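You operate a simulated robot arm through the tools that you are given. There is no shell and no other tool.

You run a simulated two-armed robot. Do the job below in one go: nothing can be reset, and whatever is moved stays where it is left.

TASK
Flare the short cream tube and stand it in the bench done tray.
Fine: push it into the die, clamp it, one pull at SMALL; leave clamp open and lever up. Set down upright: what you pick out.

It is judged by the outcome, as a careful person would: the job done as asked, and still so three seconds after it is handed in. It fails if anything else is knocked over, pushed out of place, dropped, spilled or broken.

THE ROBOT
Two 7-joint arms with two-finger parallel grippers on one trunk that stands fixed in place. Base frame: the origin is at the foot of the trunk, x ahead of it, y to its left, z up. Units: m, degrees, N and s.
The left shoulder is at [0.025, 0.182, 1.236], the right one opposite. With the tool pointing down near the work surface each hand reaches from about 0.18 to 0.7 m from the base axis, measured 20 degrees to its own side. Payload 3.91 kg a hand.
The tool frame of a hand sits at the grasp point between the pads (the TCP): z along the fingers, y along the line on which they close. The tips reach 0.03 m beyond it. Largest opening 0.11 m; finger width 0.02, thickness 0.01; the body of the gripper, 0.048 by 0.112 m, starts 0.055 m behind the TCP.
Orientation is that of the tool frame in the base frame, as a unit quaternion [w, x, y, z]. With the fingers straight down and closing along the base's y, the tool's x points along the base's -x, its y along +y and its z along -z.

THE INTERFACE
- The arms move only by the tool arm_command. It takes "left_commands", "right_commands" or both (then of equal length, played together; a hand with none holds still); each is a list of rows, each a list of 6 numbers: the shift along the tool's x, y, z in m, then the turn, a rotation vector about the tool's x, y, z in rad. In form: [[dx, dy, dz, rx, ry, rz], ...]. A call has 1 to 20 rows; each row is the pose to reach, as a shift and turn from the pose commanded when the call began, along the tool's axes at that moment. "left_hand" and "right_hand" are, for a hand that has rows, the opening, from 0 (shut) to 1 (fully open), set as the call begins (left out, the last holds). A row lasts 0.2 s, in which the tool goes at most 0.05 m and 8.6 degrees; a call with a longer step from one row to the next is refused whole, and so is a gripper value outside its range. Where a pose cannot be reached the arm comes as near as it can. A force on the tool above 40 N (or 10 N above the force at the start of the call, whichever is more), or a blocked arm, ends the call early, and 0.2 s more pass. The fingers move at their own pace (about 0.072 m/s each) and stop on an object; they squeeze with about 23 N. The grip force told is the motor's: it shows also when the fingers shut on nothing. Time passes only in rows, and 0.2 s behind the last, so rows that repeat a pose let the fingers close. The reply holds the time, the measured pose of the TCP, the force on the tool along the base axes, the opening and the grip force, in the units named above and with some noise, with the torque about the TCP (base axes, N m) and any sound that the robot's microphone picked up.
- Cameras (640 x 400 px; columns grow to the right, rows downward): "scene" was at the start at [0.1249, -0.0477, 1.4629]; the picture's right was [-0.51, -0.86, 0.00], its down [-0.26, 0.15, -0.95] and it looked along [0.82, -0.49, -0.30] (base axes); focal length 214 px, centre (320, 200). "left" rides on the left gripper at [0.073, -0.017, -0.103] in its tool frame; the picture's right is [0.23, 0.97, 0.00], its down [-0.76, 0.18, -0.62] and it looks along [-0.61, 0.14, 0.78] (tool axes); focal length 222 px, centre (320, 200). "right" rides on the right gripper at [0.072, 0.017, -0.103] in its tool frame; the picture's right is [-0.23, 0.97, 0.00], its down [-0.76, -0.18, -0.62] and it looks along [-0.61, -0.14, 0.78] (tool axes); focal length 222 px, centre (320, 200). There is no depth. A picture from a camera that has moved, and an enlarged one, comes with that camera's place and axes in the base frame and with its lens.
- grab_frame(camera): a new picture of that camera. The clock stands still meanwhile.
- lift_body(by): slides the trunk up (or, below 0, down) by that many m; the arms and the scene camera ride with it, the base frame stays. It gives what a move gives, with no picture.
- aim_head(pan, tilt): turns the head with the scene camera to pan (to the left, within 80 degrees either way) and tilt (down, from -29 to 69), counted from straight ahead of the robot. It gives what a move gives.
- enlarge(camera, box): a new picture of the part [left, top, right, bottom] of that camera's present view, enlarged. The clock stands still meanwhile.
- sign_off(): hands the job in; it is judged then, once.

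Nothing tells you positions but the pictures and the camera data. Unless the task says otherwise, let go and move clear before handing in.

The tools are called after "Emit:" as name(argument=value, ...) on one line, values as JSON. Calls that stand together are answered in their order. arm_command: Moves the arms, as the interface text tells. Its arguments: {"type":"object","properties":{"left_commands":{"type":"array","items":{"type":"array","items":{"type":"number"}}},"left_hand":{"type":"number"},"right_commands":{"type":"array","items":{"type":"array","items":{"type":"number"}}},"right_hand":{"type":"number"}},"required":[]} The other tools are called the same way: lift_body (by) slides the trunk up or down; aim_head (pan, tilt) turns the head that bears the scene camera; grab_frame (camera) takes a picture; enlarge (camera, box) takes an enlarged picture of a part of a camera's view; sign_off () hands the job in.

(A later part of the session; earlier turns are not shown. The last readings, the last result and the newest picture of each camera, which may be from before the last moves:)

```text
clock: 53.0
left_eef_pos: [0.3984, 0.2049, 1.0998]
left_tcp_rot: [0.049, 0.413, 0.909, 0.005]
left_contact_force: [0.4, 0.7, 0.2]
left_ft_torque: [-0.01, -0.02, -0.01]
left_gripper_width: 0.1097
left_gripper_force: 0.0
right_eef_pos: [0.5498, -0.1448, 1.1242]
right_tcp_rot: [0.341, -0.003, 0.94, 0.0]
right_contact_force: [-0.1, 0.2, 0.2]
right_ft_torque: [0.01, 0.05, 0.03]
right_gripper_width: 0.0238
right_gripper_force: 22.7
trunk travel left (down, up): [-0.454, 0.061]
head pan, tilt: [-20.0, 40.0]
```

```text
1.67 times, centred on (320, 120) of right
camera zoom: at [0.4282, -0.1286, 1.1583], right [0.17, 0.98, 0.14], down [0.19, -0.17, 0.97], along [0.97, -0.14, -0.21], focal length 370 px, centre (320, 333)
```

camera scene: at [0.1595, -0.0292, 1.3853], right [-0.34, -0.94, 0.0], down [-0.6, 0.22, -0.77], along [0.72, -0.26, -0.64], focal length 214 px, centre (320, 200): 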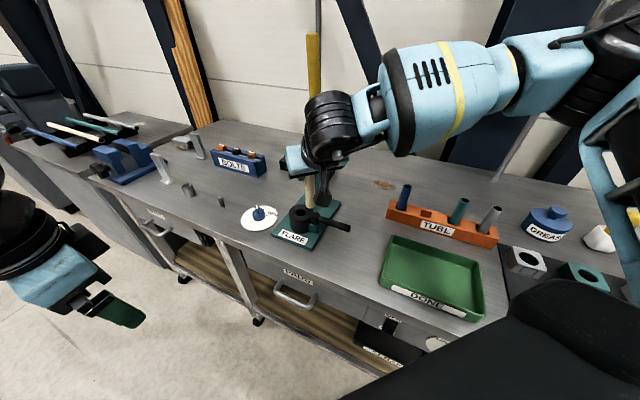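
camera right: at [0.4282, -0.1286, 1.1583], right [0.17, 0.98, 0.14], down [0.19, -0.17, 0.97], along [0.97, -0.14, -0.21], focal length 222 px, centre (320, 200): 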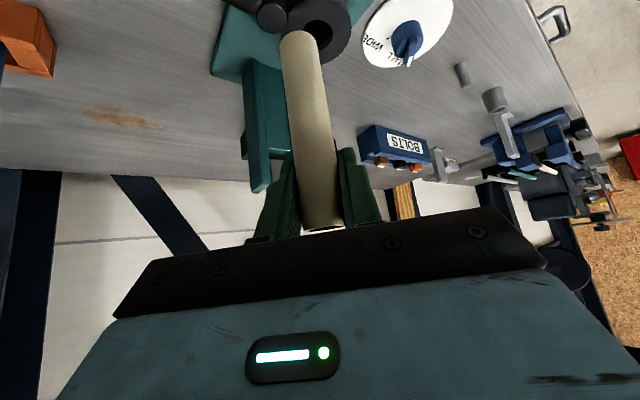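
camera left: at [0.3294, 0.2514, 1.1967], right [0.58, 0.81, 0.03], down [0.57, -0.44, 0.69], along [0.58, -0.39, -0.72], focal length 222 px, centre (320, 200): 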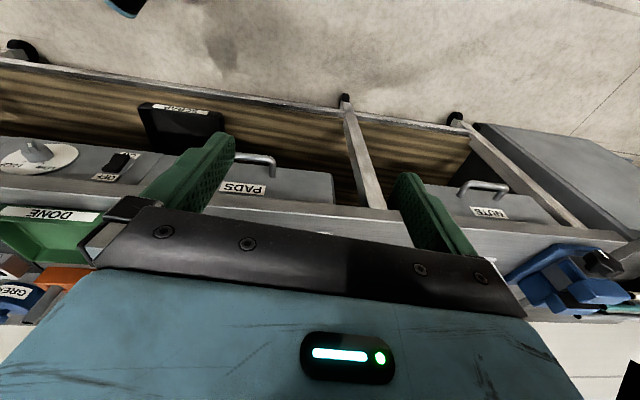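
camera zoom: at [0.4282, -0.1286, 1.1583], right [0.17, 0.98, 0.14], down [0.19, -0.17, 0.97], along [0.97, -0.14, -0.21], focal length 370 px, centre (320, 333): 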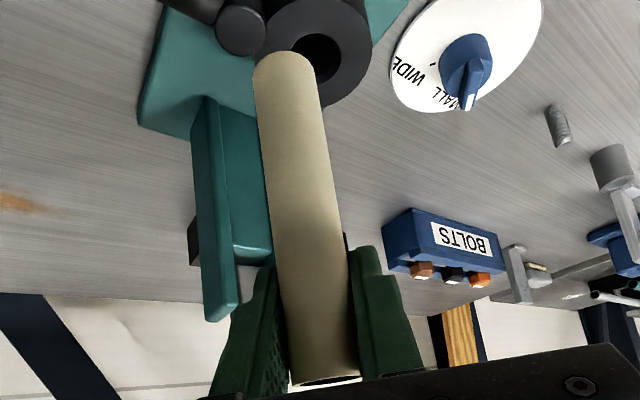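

The tube is vertical with its bottom about 0.10 m below the grip point, and three cameras agree on the die hole at (0.6153, -0.1338). I'll move over it with the bottom about 4 cm above the die.

Emit:
arm_command(right_commands=[[-0.0157, 0.0053, 0.0327, 0, 0, 0], [-0.0311, 0.0107, 0.065, 0, 0, 0], [-0.0311, 0.0107, 0.065, 0, 0, 0]])

Emit:
enlarge(camera="scene", box=[270, 140, 360, 250])

Emit:
enlarge(camera="right", box=[210, 0, 430, 240])

```text
clock: 53.9
left_eef_pos: [0.3993, 0.2042, 1.1005]
left_tcp_rot: [0.05, 0.413, 0.909, 0.005]
left_contact_force: [0.6, -0.8, 0.1]
left_ft_torque: [0.02, 0.01, -0.02]
left_gripper_width: 0.11
left_gripper_force: 0.0
right_eef_pos: [0.6046, -0.1366, 1.0992]
right_tcp_rot: [0.341, -0.002, 0.94, -0.002]
right_contact_force: [0.0, 0.1, -0.1]
right_ft_torque: [0.0, 0.0, 0.01]
right_gripper_width: 0.024
right_gripper_force: 23.3
right hand out of reach, approached as far as the arm can: row 2, 3
trunk travel left (down, up): [-0.454, 0.061]
head pan, tilt: [-20.0, 40.0]
```

```text
3.64 times, centred on (315, 195) of scene
camera zoom: at [0.1599, -0.0289, 1.3852], right [-0.34, -0.94, 0.0], down [-0.6, 0.22, -0.77], along [0.72, -0.26, -0.64], focal length 780 px, centre (338, 218)
```

zoom: 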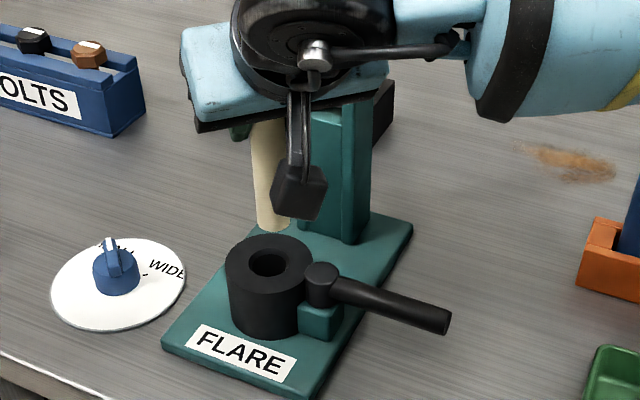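

```text
1.67 times, centred on (320, 120) of right
camera zoom: at [0.481, -0.1211, 1.1327], right [0.17, 0.97, 0.14], down [0.19, -0.17, 0.97], along [0.97, -0.14, -0.21], focal length 370 px, centre (320, 333)
```

zoom: 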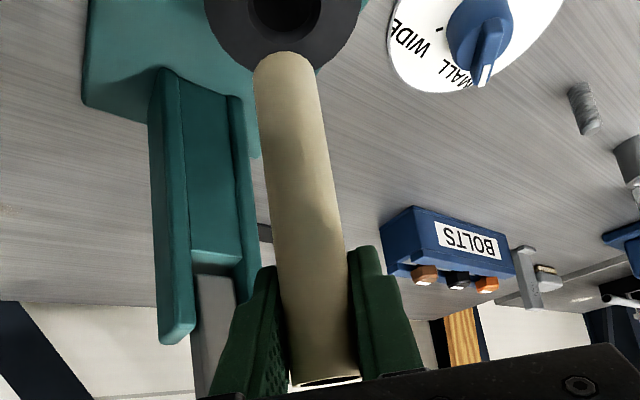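

The hand stops about 1 cm short of the hole. Lowering the trunk brings the shoulder forward, so I'll back off and up slightly, lower the trunk 6 cm, and come forward again.

Emit:
arm_command(right_commands=[[0.0032, -0.0049, -0.0352, 0, 0, 0], [0.0064, -0.0098, -0.0705, 0, 0, 0]])

Emit:
lift_body(by=-0.06)

Emit:
grab_frame(camera="scene")

```text
clock: 54.5
left_eef_pos: [0.3986, 0.204, 1.1]
left_tcp_rot: [0.049, 0.413, 0.909, 0.005]
left_contact_force: [-0.6, 0.0, 0.0]
left_ft_torque: [0.05, -0.01, 0.03]
left_gripper_width: 0.1099
left_gripper_force: 0.0
right_eef_pos: [0.551, -0.1463, 1.147]
right_tcp_rot: [0.339, -0.002, 0.941, -0.001]
right_contact_force: [-0.3, -1.1, -0.9]
right_ft_torque: [-0.05, -0.01, 0.0]
right_gripper_width: 0.024
right_gripper_force: 23.0
trunk travel left (down, up): [-0.454, 0.061]
head pan, tilt: [-20.0, 40.0]
```

```text
clock: 55.5
left_eef_pos: [0.3994, 0.2046, 1.0402]
left_tcp_rot: [0.049, 0.413, 0.909, 0.005]
left_contact_force: [-0.1, -0.3, 0.3]
left_ft_torque: [0.0, -0.01, 0.0]
left_gripper_width: 0.1097
left_gripper_force: 0.1
right_eef_pos: [0.5534, -0.1476, 1.0892]
right_tcp_rot: [0.34, -0.002, 0.94, -0.001]
right_contact_force: [-0.8, -0.2, -1.4]
right_ft_torque: [0.01, 0.01, -0.01]
right_gripper_width: 0.0238
right_gripper_force: 23.2
trunk travel left (down, up): [-0.394, 0.121]
head pan, tilt: [-20.0, 40.0]
```

```text
taken
camera scene: at [0.196, -0.0294, 1.3128], right [-0.34, -0.94, 0.0], down [-0.6, 0.22, -0.77], along [0.72, -0.26, -0.64], focal length 214 px, centre (320, 200)
```

scene: 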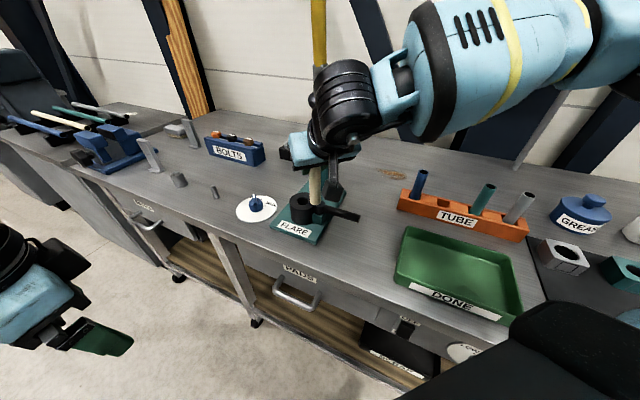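

Now moving forward over the hole again, keeping the tube bottom well above the clamp head.

Emit:
arm_command(right_commands=[[-0.0183, 0.0045, 0.0104, 0, 0, 0], [-0.0365, 0.009, 0.0209, 0, 0, 0], [-0.0548, 0.0135, 0.0313, 0, 0, 0], [-0.0548, 0.0135, 0.0313, 0, 0, 0]])

Emit:
enlarge(camera="scene", box=[265, 120, 365, 250])

Emit:
enlarge(camera="right", box=[210, 0, 430, 240])

```text
clock: 56.5
left_eef_pos: [0.4002, 0.2051, 1.041]
left_tcp_rot: [0.049, 0.413, 0.909, 0.006]
left_contact_force: [0.3, -0.6, 0.1]
left_ft_torque: [-0.02, -0.01, -0.03]
left_gripper_width: 0.1099
left_gripper_force: 0.1
right_eef_pos: [0.6067, -0.135, 1.0982]
right_tcp_rot: [0.339, -0.002, 0.941, -0.001]
right_contact_force: [-0.2, 0.4, -0.1]
right_ft_torque: [-0.02, 0.02, 0.03]
right_gripper_width: 0.0239
right_gripper_force: 23.4
right hand out of reach, approached as far as the arm can: row 3, 4
trunk travel left (down, up): [-0.394, 0.121]
head pan, tilt: [-20.0, 40.0]
```

```text
3.08 times, centred on (315, 185) of scene
camera zoom: at [0.1959, -0.0291, 1.3129], right [-0.34, -0.94, 0.0], down [-0.6, 0.22, -0.77], along [0.72, -0.26, -0.64], focal length 660 px, centre (335, 246)
```

zoom: 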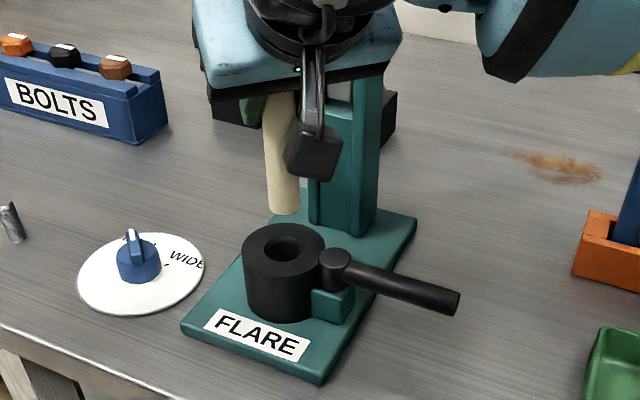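

```text
1.67 times, centred on (320, 120) of right
camera zoom: at [0.4838, -0.1187, 1.1316], right [0.17, 0.97, 0.14], down [0.19, -0.17, 0.97], along [0.97, -0.14, -0.21], focal length 370 px, centre (320, 333)
```

zoom: 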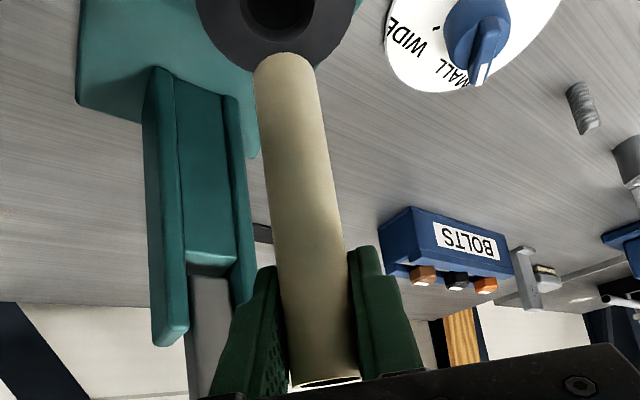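

Still about 9 mm short. The reach limit eases at lower height, so I'll try the same spot with the tube bottom just above the die face.

Emit:
arm_command(right_commands=[[0.008, 0.0006, 0.0165, 0, 0, 0], [0.0165, 0.0012, 0.0331, 0, 0, 0], [0.0165, 0.0012, 0.0331, 0, 0, 0]])

Emit:
enlarge(camera="scene", box=[265, 120, 365, 250])

Emit:
enlarge(camera="right", box=[210, 0, 430, 240])

```text
clock: 57.2
left_eef_pos: [0.4007, 0.2042, 1.0405]
left_tcp_rot: [0.049, 0.413, 0.909, 0.005]
left_contact_force: [-0.4, -0.3, -0.1]
left_ft_torque: [0.02, 0.0, 0.0]
left_gripper_width: 0.1105
left_gripper_force: 0.2
right_eef_pos: [0.6143, -0.1341, 1.0643]
right_tcp_rot: [0.341, -0.002, 0.94, -0.001]
right_contact_force: [0.0, 0.7, 0.0]
right_ft_torque: [-0.03, 0.0, 0.01]
right_gripper_width: 0.0239
right_gripper_force: 23.0
trunk travel left (down, up): [-0.394, 0.121]
head pan, tilt: [-20.0, 40.0]
```

```text
3.08 times, centred on (315, 185) of scene
camera zoom: at [0.1956, -0.0291, 1.3129], right [-0.34, -0.94, 0.0], down [-0.6, 0.22, -0.77], along [0.72, -0.26, -0.64], focal length 660 px, centre (335, 246)
```

zoom: 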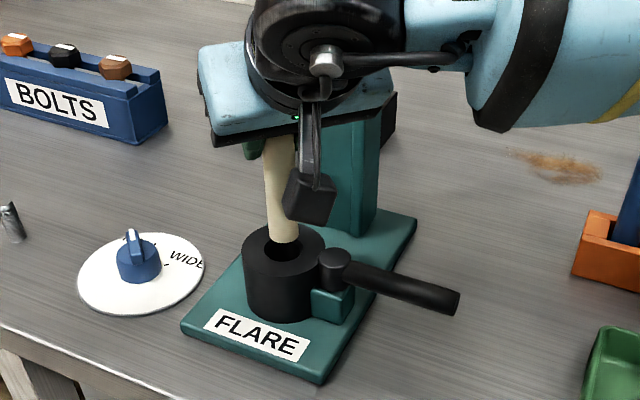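

```text
1.67 times, centred on (320, 120) of right
camera zoom: at [0.4915, -0.1187, 1.0971], right [0.17, 0.97, 0.14], down [0.19, -0.17, 0.97], along [0.97, -0.14, -0.21], focal length 370 px, centre (320, 333)
```

zoom: 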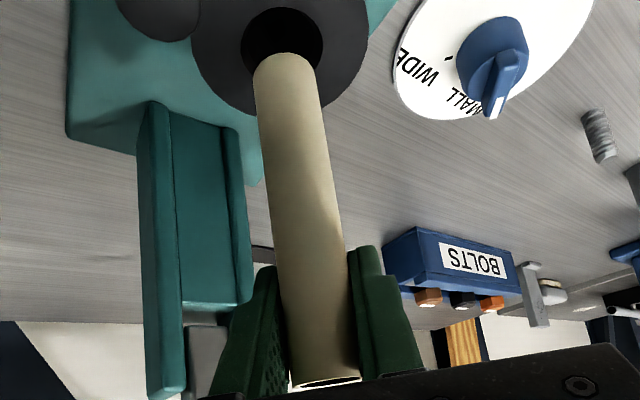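

The tube bottom is now centred above the hole within a couple of millimetres. I'll lower it gently into the die.

Emit:
arm_command(right_commands=[[0.0046, 0.0005, 0.0059, 0, 0, 0], [0.0092, 0.0005, 0.0118, 0, 0, 0], [0.0138, 0.0005, 0.0177, 0, 0, 0], [0.0184, 0.0005, 0.0236, 0, 0, 0], [0.0184, 0.0005, 0.0236, 0, 0, 0]])

Emit:
enlarge(camera="scene", box=[265, 120, 365, 250])

Emit:
enlarge(camera="right", box=[210, 0, 430, 240])

```text
clock: 58.5
left_eef_pos: [0.3994, 0.2036, 1.0406]
left_tcp_rot: [0.049, 0.414, 0.909, 0.005]
left_contact_force: [0.0, -0.2, 0.8]
left_ft_torque: [0.01, 0.02, 0.02]
left_gripper_width: 0.1099
left_gripper_force: 0.1
right_eef_pos: [0.6142, -0.1344, 1.0327]
right_tcp_rot: [0.339, -0.001, 0.941, -0.001]
right_contact_force: [0.6, 0.0, 0.4]
right_ft_torque: [0.01, 0.02, -0.01]
right_gripper_width: 0.024
right_gripper_force: 22.9
trunk travel left (down, up): [-0.394, 0.121]
head pan, tilt: [-20.0, 40.0]
```

```text
3.08 times, centred on (315, 185) of scene
camera zoom: at [0.1959, -0.0292, 1.3128], right [-0.34, -0.94, 0.0], down [-0.6, 0.22, -0.77], along [0.72, -0.26, -0.64], focal length 660 px, centre (335, 246)
```

zoom: 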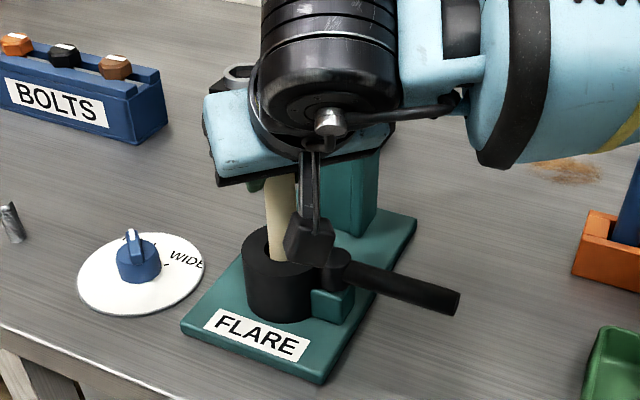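

```text
1.67 times, centred on (320, 120) of right
camera zoom: at [0.4917, -0.1179, 1.0668], right [0.17, 0.97, 0.14], down [0.19, -0.17, 0.97], along [0.97, -0.14, -0.21], focal length 370 px, centre (320, 333)
```

zoom: 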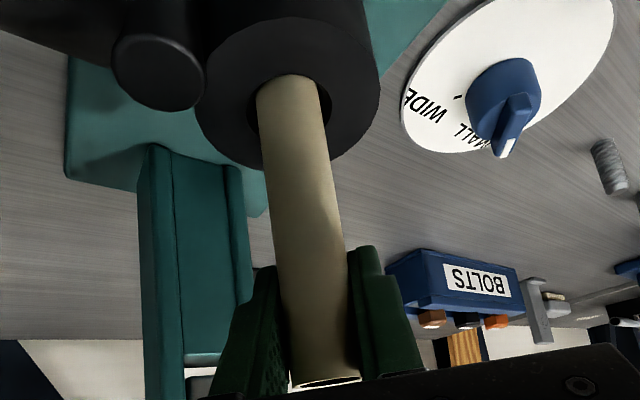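

The tube is inside the die with no contact force. I'll keep lowering until it seats.

Emit:
arm_command(right_commands=[[0.0051, 0, 0.0061, 0, 0, 0], [0.0103, 0, 0.0123, 0, 0, 0], [0.0154, 0, 0.0184, 0, 0, 0], [0.0205, 0, 0.0245, 0, 0, 0], [0.0256, 0, 0.0307, 0, 0, 0]])

Emit:
enlarge(camera="right", box=[210, 0, 430, 240])

```text
clock: 59.6
left_eef_pos: [0.4003, 0.2044, 1.0391]
left_tcp_rot: [0.049, 0.413, 0.909, 0.006]
left_contact_force: [0.7, -0.2, 0.0]
left_ft_torque: [0.0, -0.01, 0.04]
left_gripper_width: 0.1102
left_gripper_force: 0.0
right_eef_pos: [0.615, -0.1348, 0.992]
right_tcp_rot: [0.34, -0.003, 0.94, 0.0]
right_contact_force: [1.6, 2.2, 0.5]
right_ft_torque: [0.15, -0.11, 0.01]
right_gripper_width: 0.024
right_gripper_force: 23.0
trunk travel left (down, up): [-0.394, 0.121]
head pan, tilt: [-20.0, 40.0]
```

```text
1.67 times, centred on (320, 120) of right
camera zoom: at [0.4918, -0.1195, 1.0263], right [0.17, 0.97, 0.14], down [0.19, -0.17, 0.97], along [0.97, -0.14, -0.21], focal length 370 px, centre (320, 333)
```

zoom: 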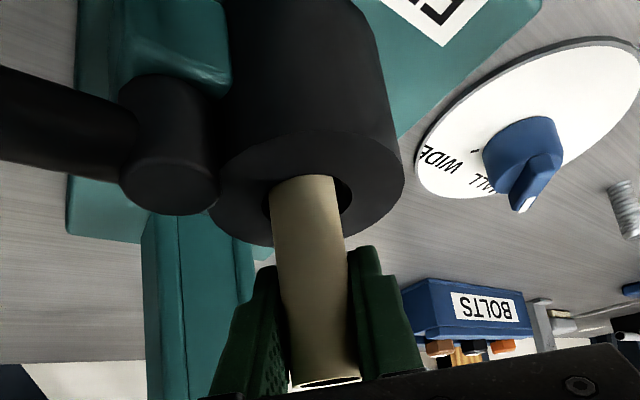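

Still no hard stop, with the fingertips about 14 mm above the die face. I'll lower a bit more in small steps.

Emit:
arm_command(right_commands=[[0.0019, 0, 0.0023, 0, 0, 0], [0.0038, 0, 0.0046, 0, 0, 0], [0.0058, 0, 0.0069, 0, 0, 0], [0.0058, 0, 0.0069, 0, 0, 0]])

Emit:
enlarge(camera="right", box=[210, 0, 430, 240])

Emit:
enlarge(camera="scene", box=[265, 120, 365, 250])

```text
clock: 60.6
left_eef_pos: [0.3989, 0.2036, 1.0405]
left_tcp_rot: [0.05, 0.413, 0.909, 0.005]
left_contact_force: [-0.5, 0.3, 0.6]
left_ft_torque: [0.0, -0.01, 0.02]
left_gripper_width: 0.1098
left_gripper_force: 0.1
right_eef_pos: [0.6152, -0.1349, 0.9856]
right_tcp_rot: [0.342, -0.001, 0.94, -0.001]
right_contact_force: [1.6, -3.7, 21.6]
right_ft_torque: [-0.23, -0.11, 0.02]
right_gripper_width: 0.0243
right_gripper_force: 22.9
trunk travel left (down, up): [-0.394, 0.121]
head pan, tilt: [-20.0, 40.0]
```

```text
1.67 times, centred on (320, 120) of right
camera zoom: at [0.4921, -0.1184, 1.0186], right [0.17, 0.97, 0.14], down [0.18, -0.17, 0.97], along [0.97, -0.14, -0.21], focal length 370 px, centre (320, 333)
```

zoom: 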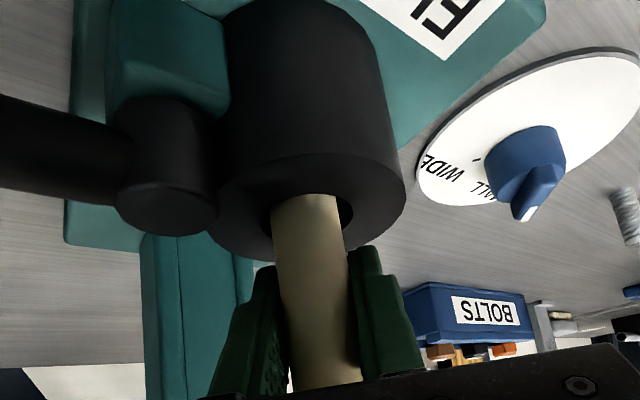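

```text
3.08 times, centred on (315, 185) of scene
camera zoom: at [0.1943, -0.0293, 1.3132], right [-0.34, -0.94, 0.0], down [-0.6, 0.22, -0.77], along [0.72, -0.26, -0.64], focal length 660 px, centre (335, 246)
```

zoom: 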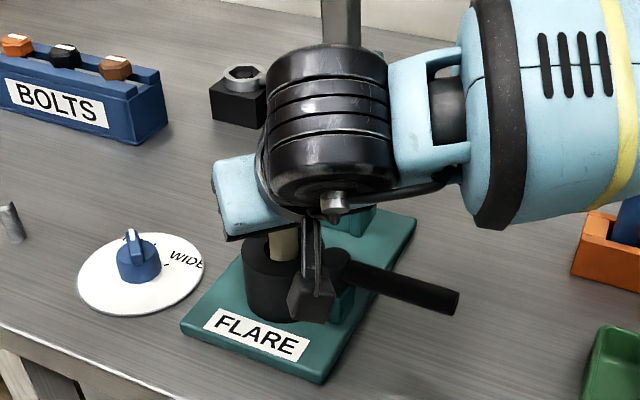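

The force rose to about 22 N and the tube slid slightly in the grip, so it has bottomed out in the die. I'll release it and back the hand away along its own axis.

Emit:
arm_command(right_commands=[[0, 0, 0, 0, 0, 0], [0, 0, 0, 0, 0, 0], [0, 0, 0, 0, 0, 0]], right_hand=0.5)

Emit:
arm_command(right_commands=[[0, 0, -0.02, 0, 0, 0], [0, 0, -0.05, 0, 0, 0], [0, 0, -0.085, 0, 0, 0], [0, 0, -0.12, 0, 0, 0], [0, 0, -0.15, 0, 0, 0]])

Emit:
grab_frame(camera="scene")

Emit:
grab_frame(camera="right")

```text
clock: 61.5
left_eef_pos: [0.4015, 0.2044, 1.039]
left_tcp_rot: [0.05, 0.413, 0.909, 0.005]
left_contact_force: [-0.4, 0.4, -0.8]
left_ft_torque: [-0.02, 0.02, 0.01]
left_gripper_width: 0.1099
left_gripper_force: 0.1
right_eef_pos: [0.615, -0.134, 0.9826]
right_tcp_rot: [0.339, -0.003, 0.941, -0.001]
right_contact_force: [-0.3, 0.0, -0.2]
right_ft_torque: [-0.01, -0.01, -0.03]
right_gripper_width: 0.0548
right_gripper_force: 0.1
trunk travel left (down, up): [-0.394, 0.121]
head pan, tilt: [-20.0, 40.0]
```

```text
clock: 62.6
left_eef_pos: [0.3982, 0.2037, 1.0404]
left_tcp_rot: [0.049, 0.413, 0.909, 0.005]
left_contact_force: [-0.1, 0.3, 0.7]
left_ft_torque: [-0.02, 0.01, -0.01]
left_gripper_width: 0.1102
left_gripper_force: 0.1
right_eef_pos: [0.518, -0.1335, 1.0984]
right_tcp_rot: [0.339, -0.002, 0.941, -0.001]
right_contact_force: [-0.3, 0.3, -0.3]
right_ft_torque: [0.0, -0.01, 0.0]
right_gripper_width: 0.055
right_gripper_force: 0.0
trunk travel left (down, up): [-0.394, 0.121]
head pan, tilt: [-20.0, 40.0]
```

```text
taken
camera scene: at [0.1953, -0.0291, 1.3129], right [-0.34, -0.94, 0.0], down [-0.6, 0.22, -0.77], along [0.72, -0.26, -0.64], focal length 214 px, centre (320, 200)
```

scene: 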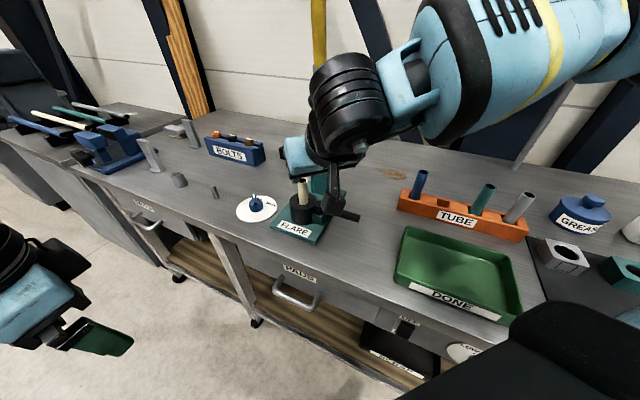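

```text
taken
camera right: at [0.3951, -0.1167, 1.1323], right [0.17, 0.97, 0.14], down [0.19, -0.17, 0.97], along [0.97, -0.14, -0.21], focal length 222 px, centre (320, 200)
```

right: 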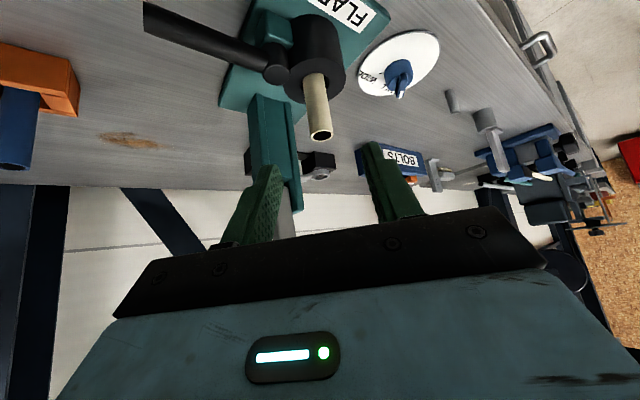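

The tube stands in the die. I'll zoom in on the clamp before operating it.

Emit:
enlarge(camera="right", box=[130, 0, 390, 150])

Emit:
enlarge(camera="scene", box=[265, 160, 375, 250])

```text
2.46 times, centred on (260, 75) of right
camera zoom: at [0.3951, -0.1167, 1.1323], right [0.17, 0.97, 0.14], down [0.19, -0.17, 0.97], along [0.97, -0.14, -0.21], focal length 547 px, centre (468, 508)
```

zoom: 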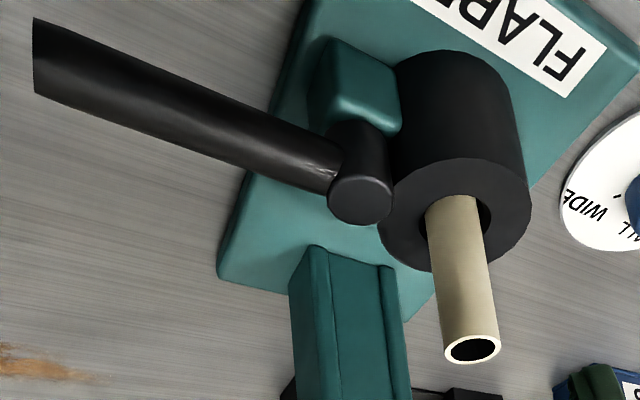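

```text
4.44 times, centred on (320, 205) of scene
camera zoom: at [0.1953, -0.0291, 1.3129], right [-0.34, -0.94, 0.0], down [-0.6, 0.22, -0.77], along [0.72, -0.26, -0.64], focal length 953 px, centre (320, 178)
```

zoom: 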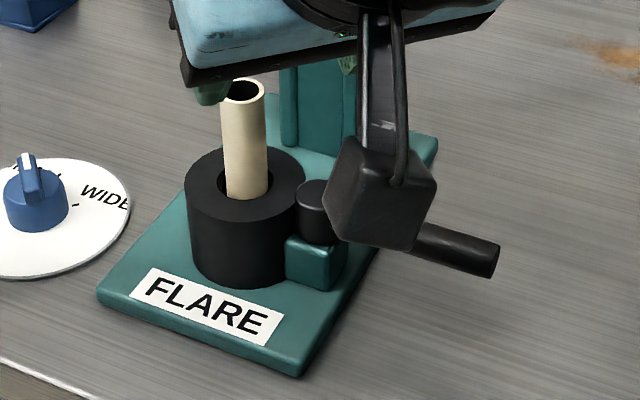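

The clamp pivot is at (0.5705, -0.1646), and its handle extends 0.10 m to the right at z = 0.953. I'll straighten the right hand, close the fingers into a pusher and go behind the handle to test it gently.

Emit:
arm_command(right_commands=[[0.0045, -0.015, -0.0103, 0, 0.117, 0], [0.0089, -0.03, -0.0205, 0, 0.233, 0], [0.0134, -0.045, -0.0308, 0, 0.35, 0], [0.0179, -0.06, -0.041, 0, 0.466, 0], [0.0223, -0.075, -0.0513, 0, 0.583, 0], [0.0268, -0.09, -0.0615, 0, 0.698, 0], [0.0268, -0.09, -0.0615, 0, 0.698, 0]], right_hand=0.0)

Emit:
arm_command(right_commands=[[-0.0128, -0.0044, 0.0113, 0, 0, 0.131], [-0.0257, -0.0088, 0.0227, 0, 0, 0.262], [-0.0385, -0.0133, 0.034, 0, 0, 0.393], [-0.0513, -0.0177, 0.0453, 0, 0, 0.524], [-0.0642, -0.0221, 0.0567, 0, 0, 0.655], [-0.077, -0.0265, 0.068, 0, 0, 0.785], [-0.077, -0.0265, 0.068, 0, 0, 0.785]])

Emit:
grab_frame(camera="right")

Emit:
grab_frame(camera="scene")

```text
clock: 64.2
left_eef_pos: [0.3999, 0.2044, 1.04]
left_tcp_rot: [0.05, 0.413, 0.91, 0.006]
left_contact_force: [0.0, -0.2, 0.2]
left_ft_torque: [0.0, -0.03, 0.0]
left_gripper_width: 0.1099
left_gripper_force: 0.2
right_eef_pos: [0.4589, -0.2255, 1.1309]
right_tcp_rot: [-0.005, -0.002, 1.0, 0.0]
right_contact_force: [0.1, 0.5, -0.1]
right_ft_torque: [0.02, 0.0, 0.02]
right_gripper_width: 0.0
right_gripper_force: 23.0
trunk travel left (down, up): [-0.394, 0.121]
head pan, tilt: [-20.0, 40.0]
```

```text
clock: 65.8
left_eef_pos: [0.401, 0.2042, 1.0409]
left_tcp_rot: [0.05, 0.413, 0.909, 0.005]
left_contact_force: [-0.3, -0.4, 0.0]
left_ft_torque: [-0.02, 0.01, -0.03]
left_gripper_width: 0.1098
left_gripper_force: 0.0
right_eef_pos: [0.5366, -0.252, 1.061]
right_tcp_rot: [-0.001, 0.382, 0.924, -0.002]
right_contact_force: [-0.5, -0.8, -0.1]
right_ft_torque: [-0.02, 0.01, -0.01]
right_gripper_width: 0.0
right_gripper_force: 23.2
trunk travel left (down, up): [-0.394, 0.121]
head pan, tilt: [-20.0, 40.0]
```

```text
taken
camera right: at [0.4968, -0.1892, 1.1652], right [0.85, 0.53, -0.01], down [0.42, -0.66, 0.62], along [0.33, -0.53, -0.78], focal length 222 px, centre (320, 200)
```

right: 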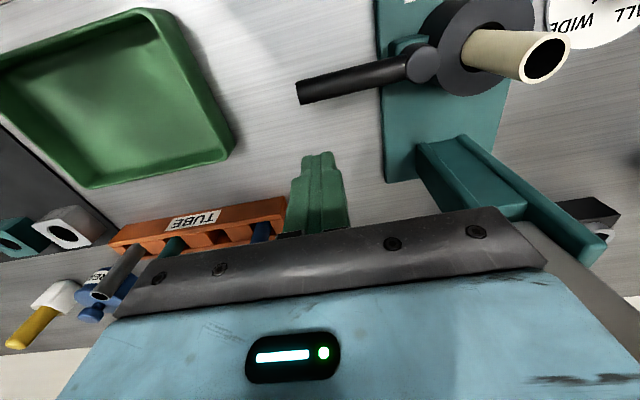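

```text
taken
camera scene: at [0.1957, -0.0292, 1.3129], right [-0.34, -0.94, 0.0], down [-0.6, 0.22, -0.77], along [0.72, -0.26, -0.64], focal length 214 px, centre (320, 200)
```

scene: 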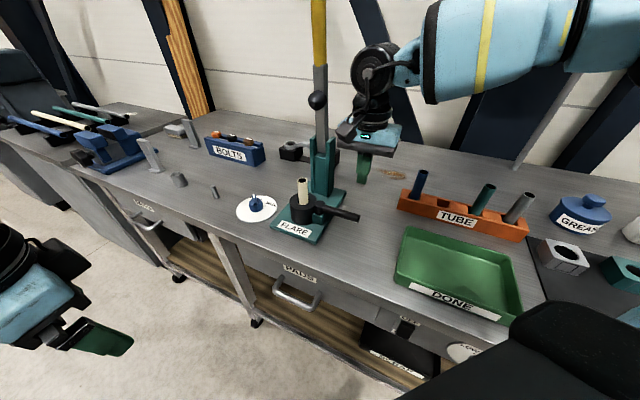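

The pusher is positioned behind the handle. I'll lower it to handle height beside the rod.

Emit:
arm_command(right_commands=[[0, 0, 0.035, 0, 0, 0], [0, 0, 0.07, 0, 0, 0], [0, 0, 0.1, 0, 0, 0], [0, 0, 0.104, 0, 0, 0]])

Emit:
grab_frame(camera="right")

Emit:
enlarge(camera="scene", box=[265, 140, 405, 250])

```text
clock: 66.8
left_eef_pos: [0.4003, 0.2043, 1.0401]
left_tcp_rot: [0.05, 0.414, 0.909, 0.005]
left_contact_force: [0.1, -0.7, -0.2]
left_ft_torque: [0.05, 0.0, -0.01]
left_gripper_width: 0.11
left_gripper_force: 0.2
right_eef_pos: [0.5341, -0.2531, 0.9573]
right_tcp_rot: [-0.001, 0.381, 0.924, -0.003]
right_contact_force: [0.4, 0.0, 0.2]
right_ft_torque: [0.02, -0.02, -0.02]
right_gripper_width: 0.0
right_gripper_force: 23.3
trunk travel left (down, up): [-0.394, 0.121]
head pan, tilt: [-20.0, 40.0]
```

```text
taken
camera right: at [0.4942, -0.1899, 1.0609], right [0.85, 0.53, -0.01], down [0.42, -0.66, 0.62], along [0.33, -0.53, -0.78], focal length 222 px, centre (320, 200)
```

right: 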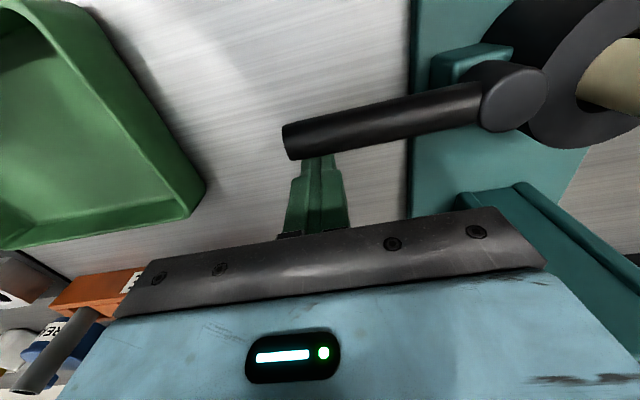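

```text
3.64 times, centred on (335, 195) of scene
camera zoom: at [0.1958, -0.0292, 1.3129], right [-0.34, -0.94, 0.0], down [-0.6, 0.22, -0.77], along [0.72, -0.26, -0.64], focal length 780 px, centre (266, 218)
```

zoom: 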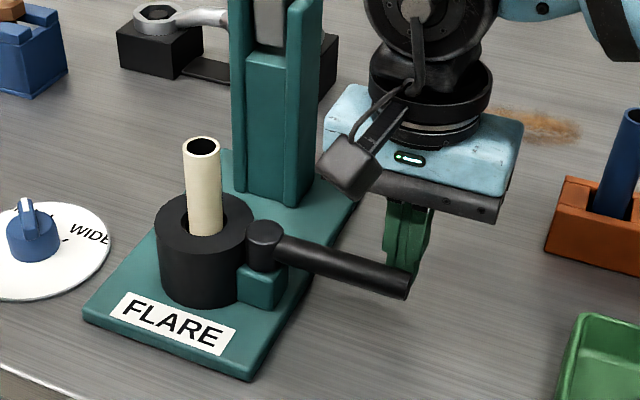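

The fingers sit just behind the handle. I'll pull gently towards the bench front to see whether it swings that way.

Emit:
arm_command(right_commands=[[0.008, 0, 0, 0, 0, 0], [0.014, 0, 0, 0, 0, 0], [0.02, 0, 0, 0, 0, 0], [0.025, 0, 0, 0, 0, 0]])

Emit:
grab_frame(camera="right")

```text
clock: 67.8
left_eef_pos: [0.4001, 0.2052, 1.0398]
left_tcp_rot: [0.048, 0.413, 0.91, 0.006]
left_contact_force: [0.3, -0.1, -0.5]
left_ft_torque: [0.01, 0.02, -0.02]
left_gripper_width: 0.1098
left_gripper_force: 0.2
right_eef_pos: [0.5162, -0.2338, 0.9564]
right_tcp_rot: [-0.002, 0.381, 0.925, -0.002]
right_contact_force: [0.3, -0.5, -1.5]
right_ft_torque: [0.0, 0.0, 0.04]
right_gripper_width: 0.0001
right_gripper_force: 23.4
trunk travel left (down, up): [-0.394, 0.121]
head pan, tilt: [-20.0, 40.0]
```

```text
taken
camera right: at [0.4771, -0.1705, 1.0608], right [0.85, 0.53, -0.01], down [0.42, -0.66, 0.62], along [0.33, -0.53, -0.78], focal length 222 px, centre (320, 200)
```

right: 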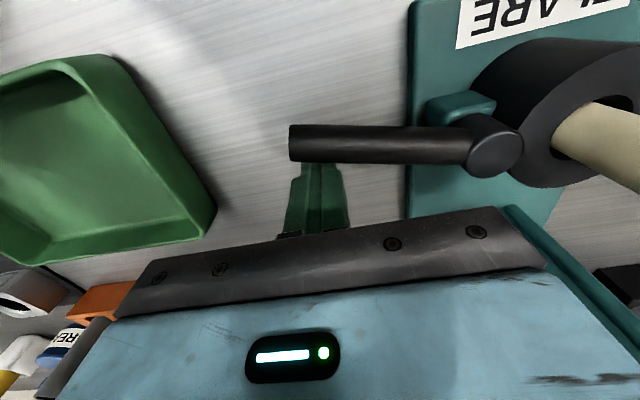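

The handle swings freely towards the front under almost no force. I'll continue along its arc and watch for a stop or a sound.

Emit:
arm_command(right_commands=[[0.0057, 0.0035, 0, 0, 0, 0], [0.0114, 0.0069, 0, 0, 0, 0], [0.0184, 0.0076, 0, 0, 0, 0], [0.0254, 0.0082, 0, 0, 0, 0], [0.0322, 0.0102, 0, 0, 0, 0], [0.0389, 0.0122, 0, 0, 0, 0], [0.0453, 0.0152, 0, 0, 0, 0], [0.0516, 0.0182, 0, 0, 0, 0]])

Emit:
grab_frame(camera="right")

Emit:
enlarge(camera="scene", box=[265, 140, 405, 250])

```text
clock: 69.7
left_eef_pos: [0.401, 0.2038, 1.0387]
left_tcp_rot: [0.05, 0.413, 0.909, 0.006]
left_contact_force: [-0.1, 0.8, 0.9]
left_ft_torque: [0.01, 0.02, 0.01]
left_gripper_width: 0.1101
left_gripper_force: 0.2
right_eef_pos: [0.4928, -0.186, 0.9573]
right_tcp_rot: [-0.002, 0.381, 0.925, -0.003]
right_contact_force: [1.3, -1.0, 1.0]
right_ft_torque: [0.04, 0.0, 0.03]
right_gripper_width: 0.0
right_gripper_force: 22.9
trunk travel left (down, up): [-0.394, 0.121]
head pan, tilt: [-20.0, 40.0]
```

```text
taken
camera right: at [0.4539, -0.1226, 1.0613], right [0.85, 0.53, -0.01], down [0.42, -0.66, 0.62], along [0.33, -0.53, -0.78], focal length 222 px, centre (320, 200)
```

right: 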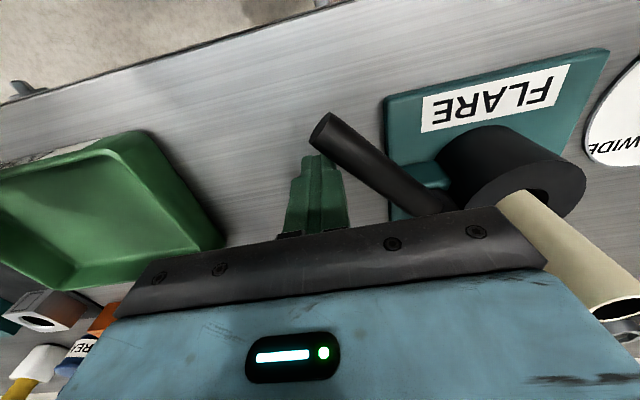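

```text
3.64 times, centred on (335, 195) of scene
camera zoom: at [0.196, -0.0293, 1.3128], right [-0.34, -0.94, 0.0], down [-0.6, 0.22, -0.77], along [0.72, -0.26, -0.64], focal length 780 px, centre (266, 218)
```

zoom: 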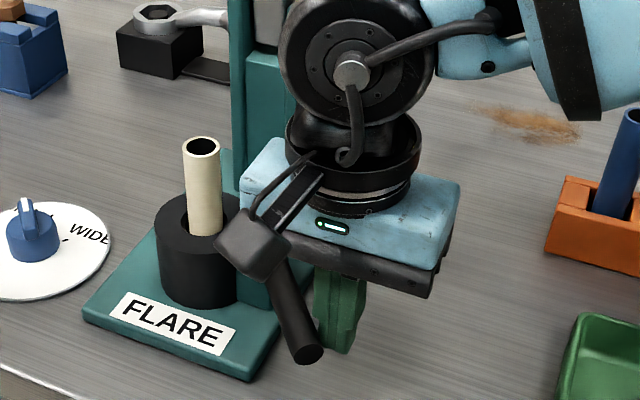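

The handle has swung about 48° so far without resistance. Continuing the swing.

Emit:
arm_command(right_commands=[[0.0063, 0.0045, 0, 0, 0, 0], [0.0125, 0.009, 0, 0, 0, 0], [0.0175, 0.014, 0, 0, 0, 0], [0.0224, 0.0191, 0, 0, 0, 0], [0.0264, 0.0249, 0, 0, 0, 0], [0.0303, 0.0307, 0, 0, 0, 0], [0.0332, 0.0371, 0, 0, 0, 0], [0.036, 0.0435, 0, 0, 0, 0]])

Emit:
grab_frame(camera="right")

Emit:
enlarge(camera="scene", box=[265, 140, 405, 250])

```text
clock: 71.5
left_eef_pos: [0.3984, 0.2043, 1.0407]
left_tcp_rot: [0.05, 0.413, 0.909, 0.006]
left_contact_force: [0.9, -0.2, 1.0]
left_ft_torque: [-0.01, -0.01, 0.01]
left_gripper_width: 0.11
left_gripper_force: 0.0
right_eef_pos: [0.4984, -0.1369, 0.9566]
right_tcp_rot: [-0.002, 0.38, 0.925, -0.003]
right_contact_force: [-13.1, -4.6, 6.4]
right_ft_torque: [0.09, 0.06, 0.18]
right_gripper_width: 0.0001
right_gripper_force: 23.0
right hand out of reach, approached as far as the arm can: row 8
trunk travel left (down, up): [-0.394, 0.121]
head pan, tilt: [-20.0, 40.0]
```

```text
taken
camera right: at [0.458, -0.0738, 1.0613], right [0.85, 0.53, -0.01], down [0.42, -0.66, 0.62], along [0.33, -0.53, -0.78], focal length 222 px, centre (320, 200)
```

right: 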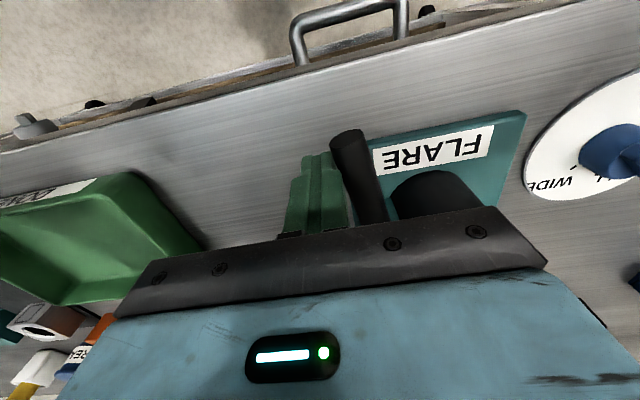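

```text
3.64 times, centred on (335, 195) of scene
camera zoom: at [0.1941, -0.0298, 1.3132], right [-0.34, -0.94, 0.0], down [-0.6, 0.22, -0.77], along [0.72, -0.26, -0.64], focal length 780 px, centre (266, 218)
```

zoom: 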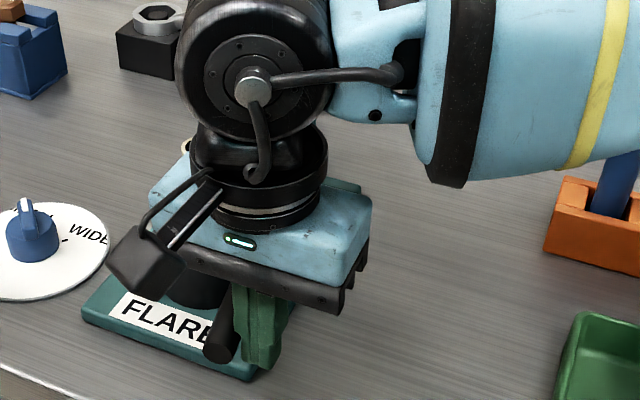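

I've met about 14 N of resistance after roughly 85° of swing. I'll push a little further in the closing direction to see whether that is the end stop.

Emit:
arm_command(right_commands=[[-0.002, 0.004, 0, 0, 0, 0], [-0.004, 0.008, 0, 0, 0, 0], [-0.0057, 0.0113, 0, 0, 0, 0]])

Emit:
grab_frame(camera="right")

```text
clock: 72.2
left_eef_pos: [0.3988, 0.2034, 1.0408]
left_tcp_rot: [0.05, 0.413, 0.909, 0.006]
left_contact_force: [-0.3, -0.1, 0.2]
left_ft_torque: [-0.01, 0.0, 0.02]
left_gripper_width: 0.1102
left_gripper_force: 0.2
right_eef_pos: [0.4983, -0.1381, 0.9577]
right_tcp_rot: [-0.001, 0.38, 0.925, -0.002]
right_contact_force: [-14.2, -5.7, 6.9]
right_ft_torque: [0.09, 0.05, 0.2]
right_gripper_width: 0.0002
right_gripper_force: 23.1
right hand out of reach, approached as far as the arm can: row 1, 2, 3
trunk travel left (down, up): [-0.394, 0.121]
head pan, tilt: [-20.0, 40.0]
```

```text
taken
camera right: at [0.4582, -0.0739, 1.0613], right [0.85, 0.53, 0.0], down [0.42, -0.66, 0.62], along [0.33, -0.53, -0.78], focal length 222 px, centre (320, 200)
```

right: 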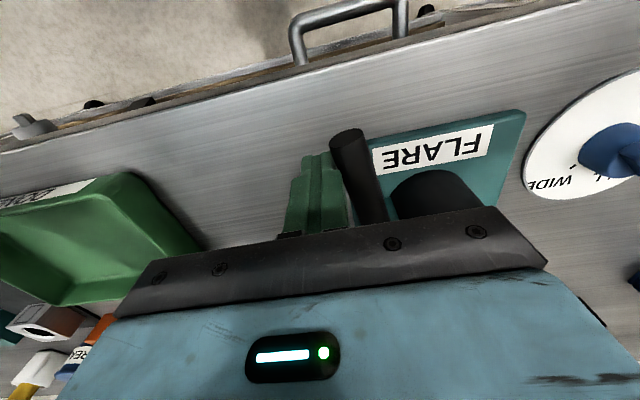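

The arm is at its limit there. I'll back the pusher off and look at where the clamp handle has settled.

Emit:
arm_command(right_commands=[[0.0, -0.02, 0, 0, 0, 0], [0, -0.04, -0.005, 0, 0, 0], [0, -0.05, -0.05, 0, 0, 0], [0, -0.07, -0.09, 0, 0, 0], [0.0, -0.11, -0.11, 0, 0, 0], [0.0, -0.15, -0.11, 0, 0, 0]])

Emit:
grab_frame(camera="scene")

Emit:
enlarge(camera="scene", box=[255, 130, 395, 250])

```text
clock: 73.7
left_eef_pos: [0.3997, 0.203, 1.04]
left_tcp_rot: [0.05, 0.413, 0.909, 0.006]
left_contact_force: [0.2, -0.4, 0.1]
left_ft_torque: [-0.02, 0.05, 0.01]
left_gripper_width: 0.1098
left_gripper_force: 0.0
right_eef_pos: [0.3952, -0.2421, 1.0681]
right_tcp_rot: [-0.003, 0.381, 0.925, -0.001]
right_contact_force: [-0.5, -0.1, -0.5]
right_ft_torque: [0.03, -0.02, 0.0]
right_gripper_width: 0.0004
right_gripper_force: 23.1
trunk travel left (down, up): [-0.394, 0.121]
head pan, tilt: [-20.0, 40.0]
```

```text
taken
camera scene: at [0.1953, -0.0301, 1.3129], right [-0.34, -0.94, 0.0], down [-0.6, 0.22, -0.77], along [0.72, -0.26, -0.64], focal length 214 px, centre (320, 200)
```

scene: 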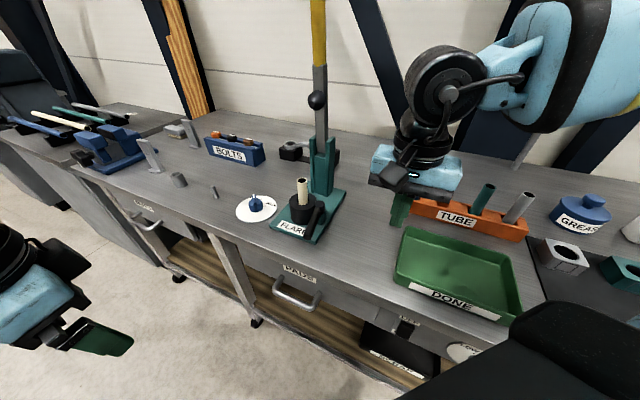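

```text
3.33 times, centred on (325, 190) of scene
camera zoom: at [0.1953, -0.0301, 1.3129], right [-0.34, -0.94, 0.0], down [-0.6, 0.22, -0.77], along [0.72, -0.26, -0.64], focal length 715 px, centre (303, 233)
```

zoom: 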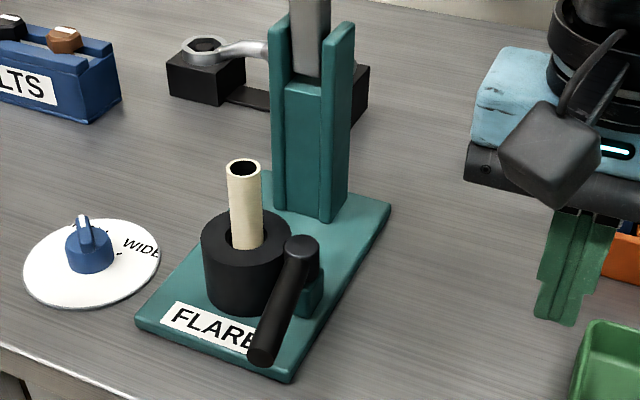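

The handle stays put, now pointing at the bench front after about 84°. To be sure it's fully clamped I'll push it once more using the tilted hand, which has better reach here.

Emit:
arm_command(right_commands=[[0.0012, 0.0083, -0.0033, 0, 0, -0.131], [0.0023, 0.0165, -0.0067, 0, 0, -0.262], [0.0035, 0.0248, -0.01, 0, 0, -0.393], [0.0046, 0.033, -0.0133, 0, 0, -0.524], [0.0058, 0.0413, -0.0167, 0, 0, -0.655], [0.0069, 0.0495, -0.02, 0, 0, -0.785]])

Emit:
arm_command(right_commands=[[-0.005, 0.0033, 0.005, 0, -0.117, 0], [-0.01, 0.0067, 0.01, 0, -0.233, 0], [-0.015, 0.01, 0.015, 0, -0.35, 0], [-0.02, 0.0133, 0.02, 0, -0.466, 0], [-0.025, 0.0167, 0.025, 0, -0.583, 0], [-0.03, 0.02, 0.03, 0, -0.698, 0], [-0.03, 0.02, 0.03, 0, -0.698, 0]])

Emit:
grab_frame(camera="right")

Emit:
grab_frame(camera="scene")

```text
clock: 75.0
left_eef_pos: [0.4004, 0.2049, 1.0391]
left_tcp_rot: [0.049, 0.414, 0.909, 0.005]
left_contact_force: [-0.1, -0.5, 0.4]
left_ft_torque: [-0.01, 0.0, -0.01]
left_gripper_width: 0.11
left_gripper_force: 0.1
right_eef_pos: [0.4273, -0.2035, 1.0884]
right_tcp_rot: [-0.002, -0.003, 1.0, -0.002]
right_contact_force: [0.1, 0.2, 0.0]
right_ft_torque: [0.01, 0.0, 0.02]
right_gripper_width: 0.0001
right_gripper_force: 23.0
trunk travel left (down, up): [-0.394, 0.121]
head pan, tilt: [-20.0, 40.0]
```

```text
clock: 76.7
left_eef_pos: [0.3988, 0.2042, 1.039]
left_tcp_rot: [0.049, 0.413, 0.91, 0.005]
left_contact_force: [1.1, 0.9, 0.2]
left_ft_torque: [-0.03, -0.01, -0.01]
left_gripper_width: 0.1104
left_gripper_force: 0.1
right_eef_pos: [0.4566, -0.1831, 1.0586]
right_tcp_rot: [0.34, -0.002, 0.94, -0.001]
right_contact_force: [0.1, 0.4, -0.3]
right_ft_torque: [0.03, 0.0, -0.03]
right_gripper_width: 0.0001
right_gripper_force: 23.1
trunk travel left (down, up): [-0.394, 0.121]
head pan, tilt: [-20.0, 40.0]
```

```text
taken
camera right: at [0.3338, -0.1661, 1.0926], right [0.17, 0.97, 0.14], down [0.19, -0.17, 0.97], along [0.97, -0.14, -0.21], focal length 222 px, centre (320, 200)
```

right: 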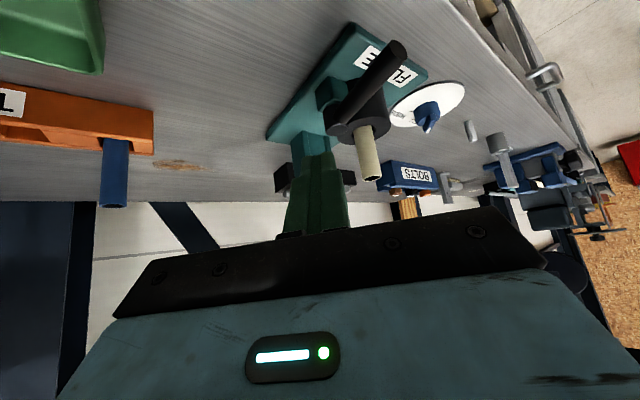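

```text
taken
camera scene: at [0.1958, -0.0291, 1.3129], right [-0.34, -0.94, 0.0], down [-0.6, 0.22, -0.77], along [0.72, -0.26, -0.64], focal length 214 px, centre (320, 200)
```

scene: 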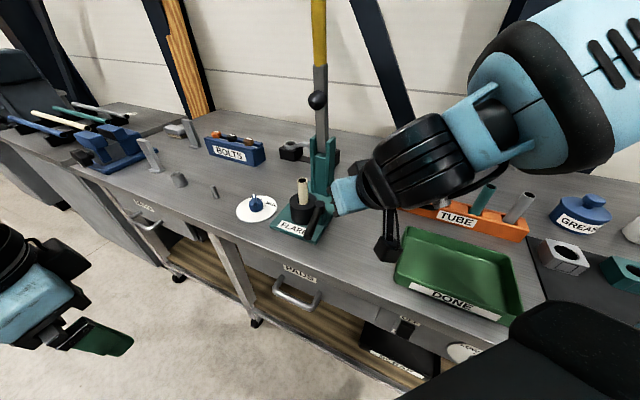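

Now I'll lower the tilted pusher beside the handle on its right, then push it further towards closed, watching the force.

Emit:
arm_command(right_commands=[[0.0162, 0.006, 0.0305, 0, 0, 0], [0.0325, 0.012, 0.0611, 0, 0, 0], [0.0487, 0.018, 0.0916, 0, 0, 0], [0.0487, 0.018, 0.0916, 0, 0, 0]])

Emit:
grab_frame(camera="right")

```text
clock: 77.7
left_eef_pos: [0.3998, 0.2042, 1.0398]
left_tcp_rot: [0.05, 0.413, 0.909, 0.005]
left_contact_force: [-0.6, -0.1, 0.2]
left_ft_torque: [0.04, -0.04, -0.02]
left_gripper_width: 0.1102
left_gripper_force: 0.0
right_eef_pos: [0.4759, -0.1663, 0.9566]
right_tcp_rot: [0.341, -0.002, 0.94, -0.001]
right_contact_force: [-0.3, -0.1, 0.1]
right_ft_torque: [0.02, -0.07, 0.01]
right_gripper_width: 0.0
right_gripper_force: 23.1
trunk travel left (down, up): [-0.394, 0.121]
head pan, tilt: [-20.0, 40.0]
```

```text
taken
camera right: at [0.3527, -0.1507, 0.9904], right [0.17, 0.97, 0.14], down [0.19, -0.17, 0.97], along [0.97, -0.14, -0.21], focal length 222 px, centre (320, 200)
```

right: 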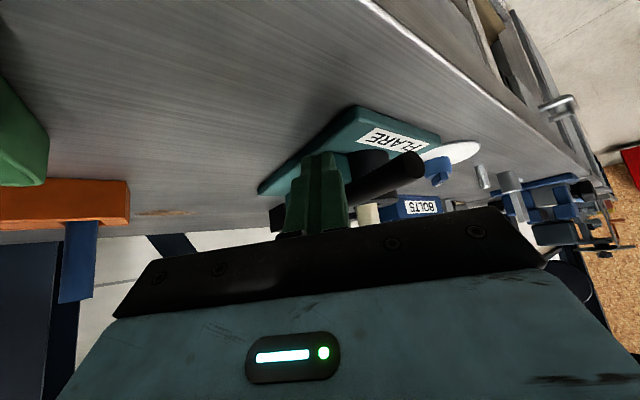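

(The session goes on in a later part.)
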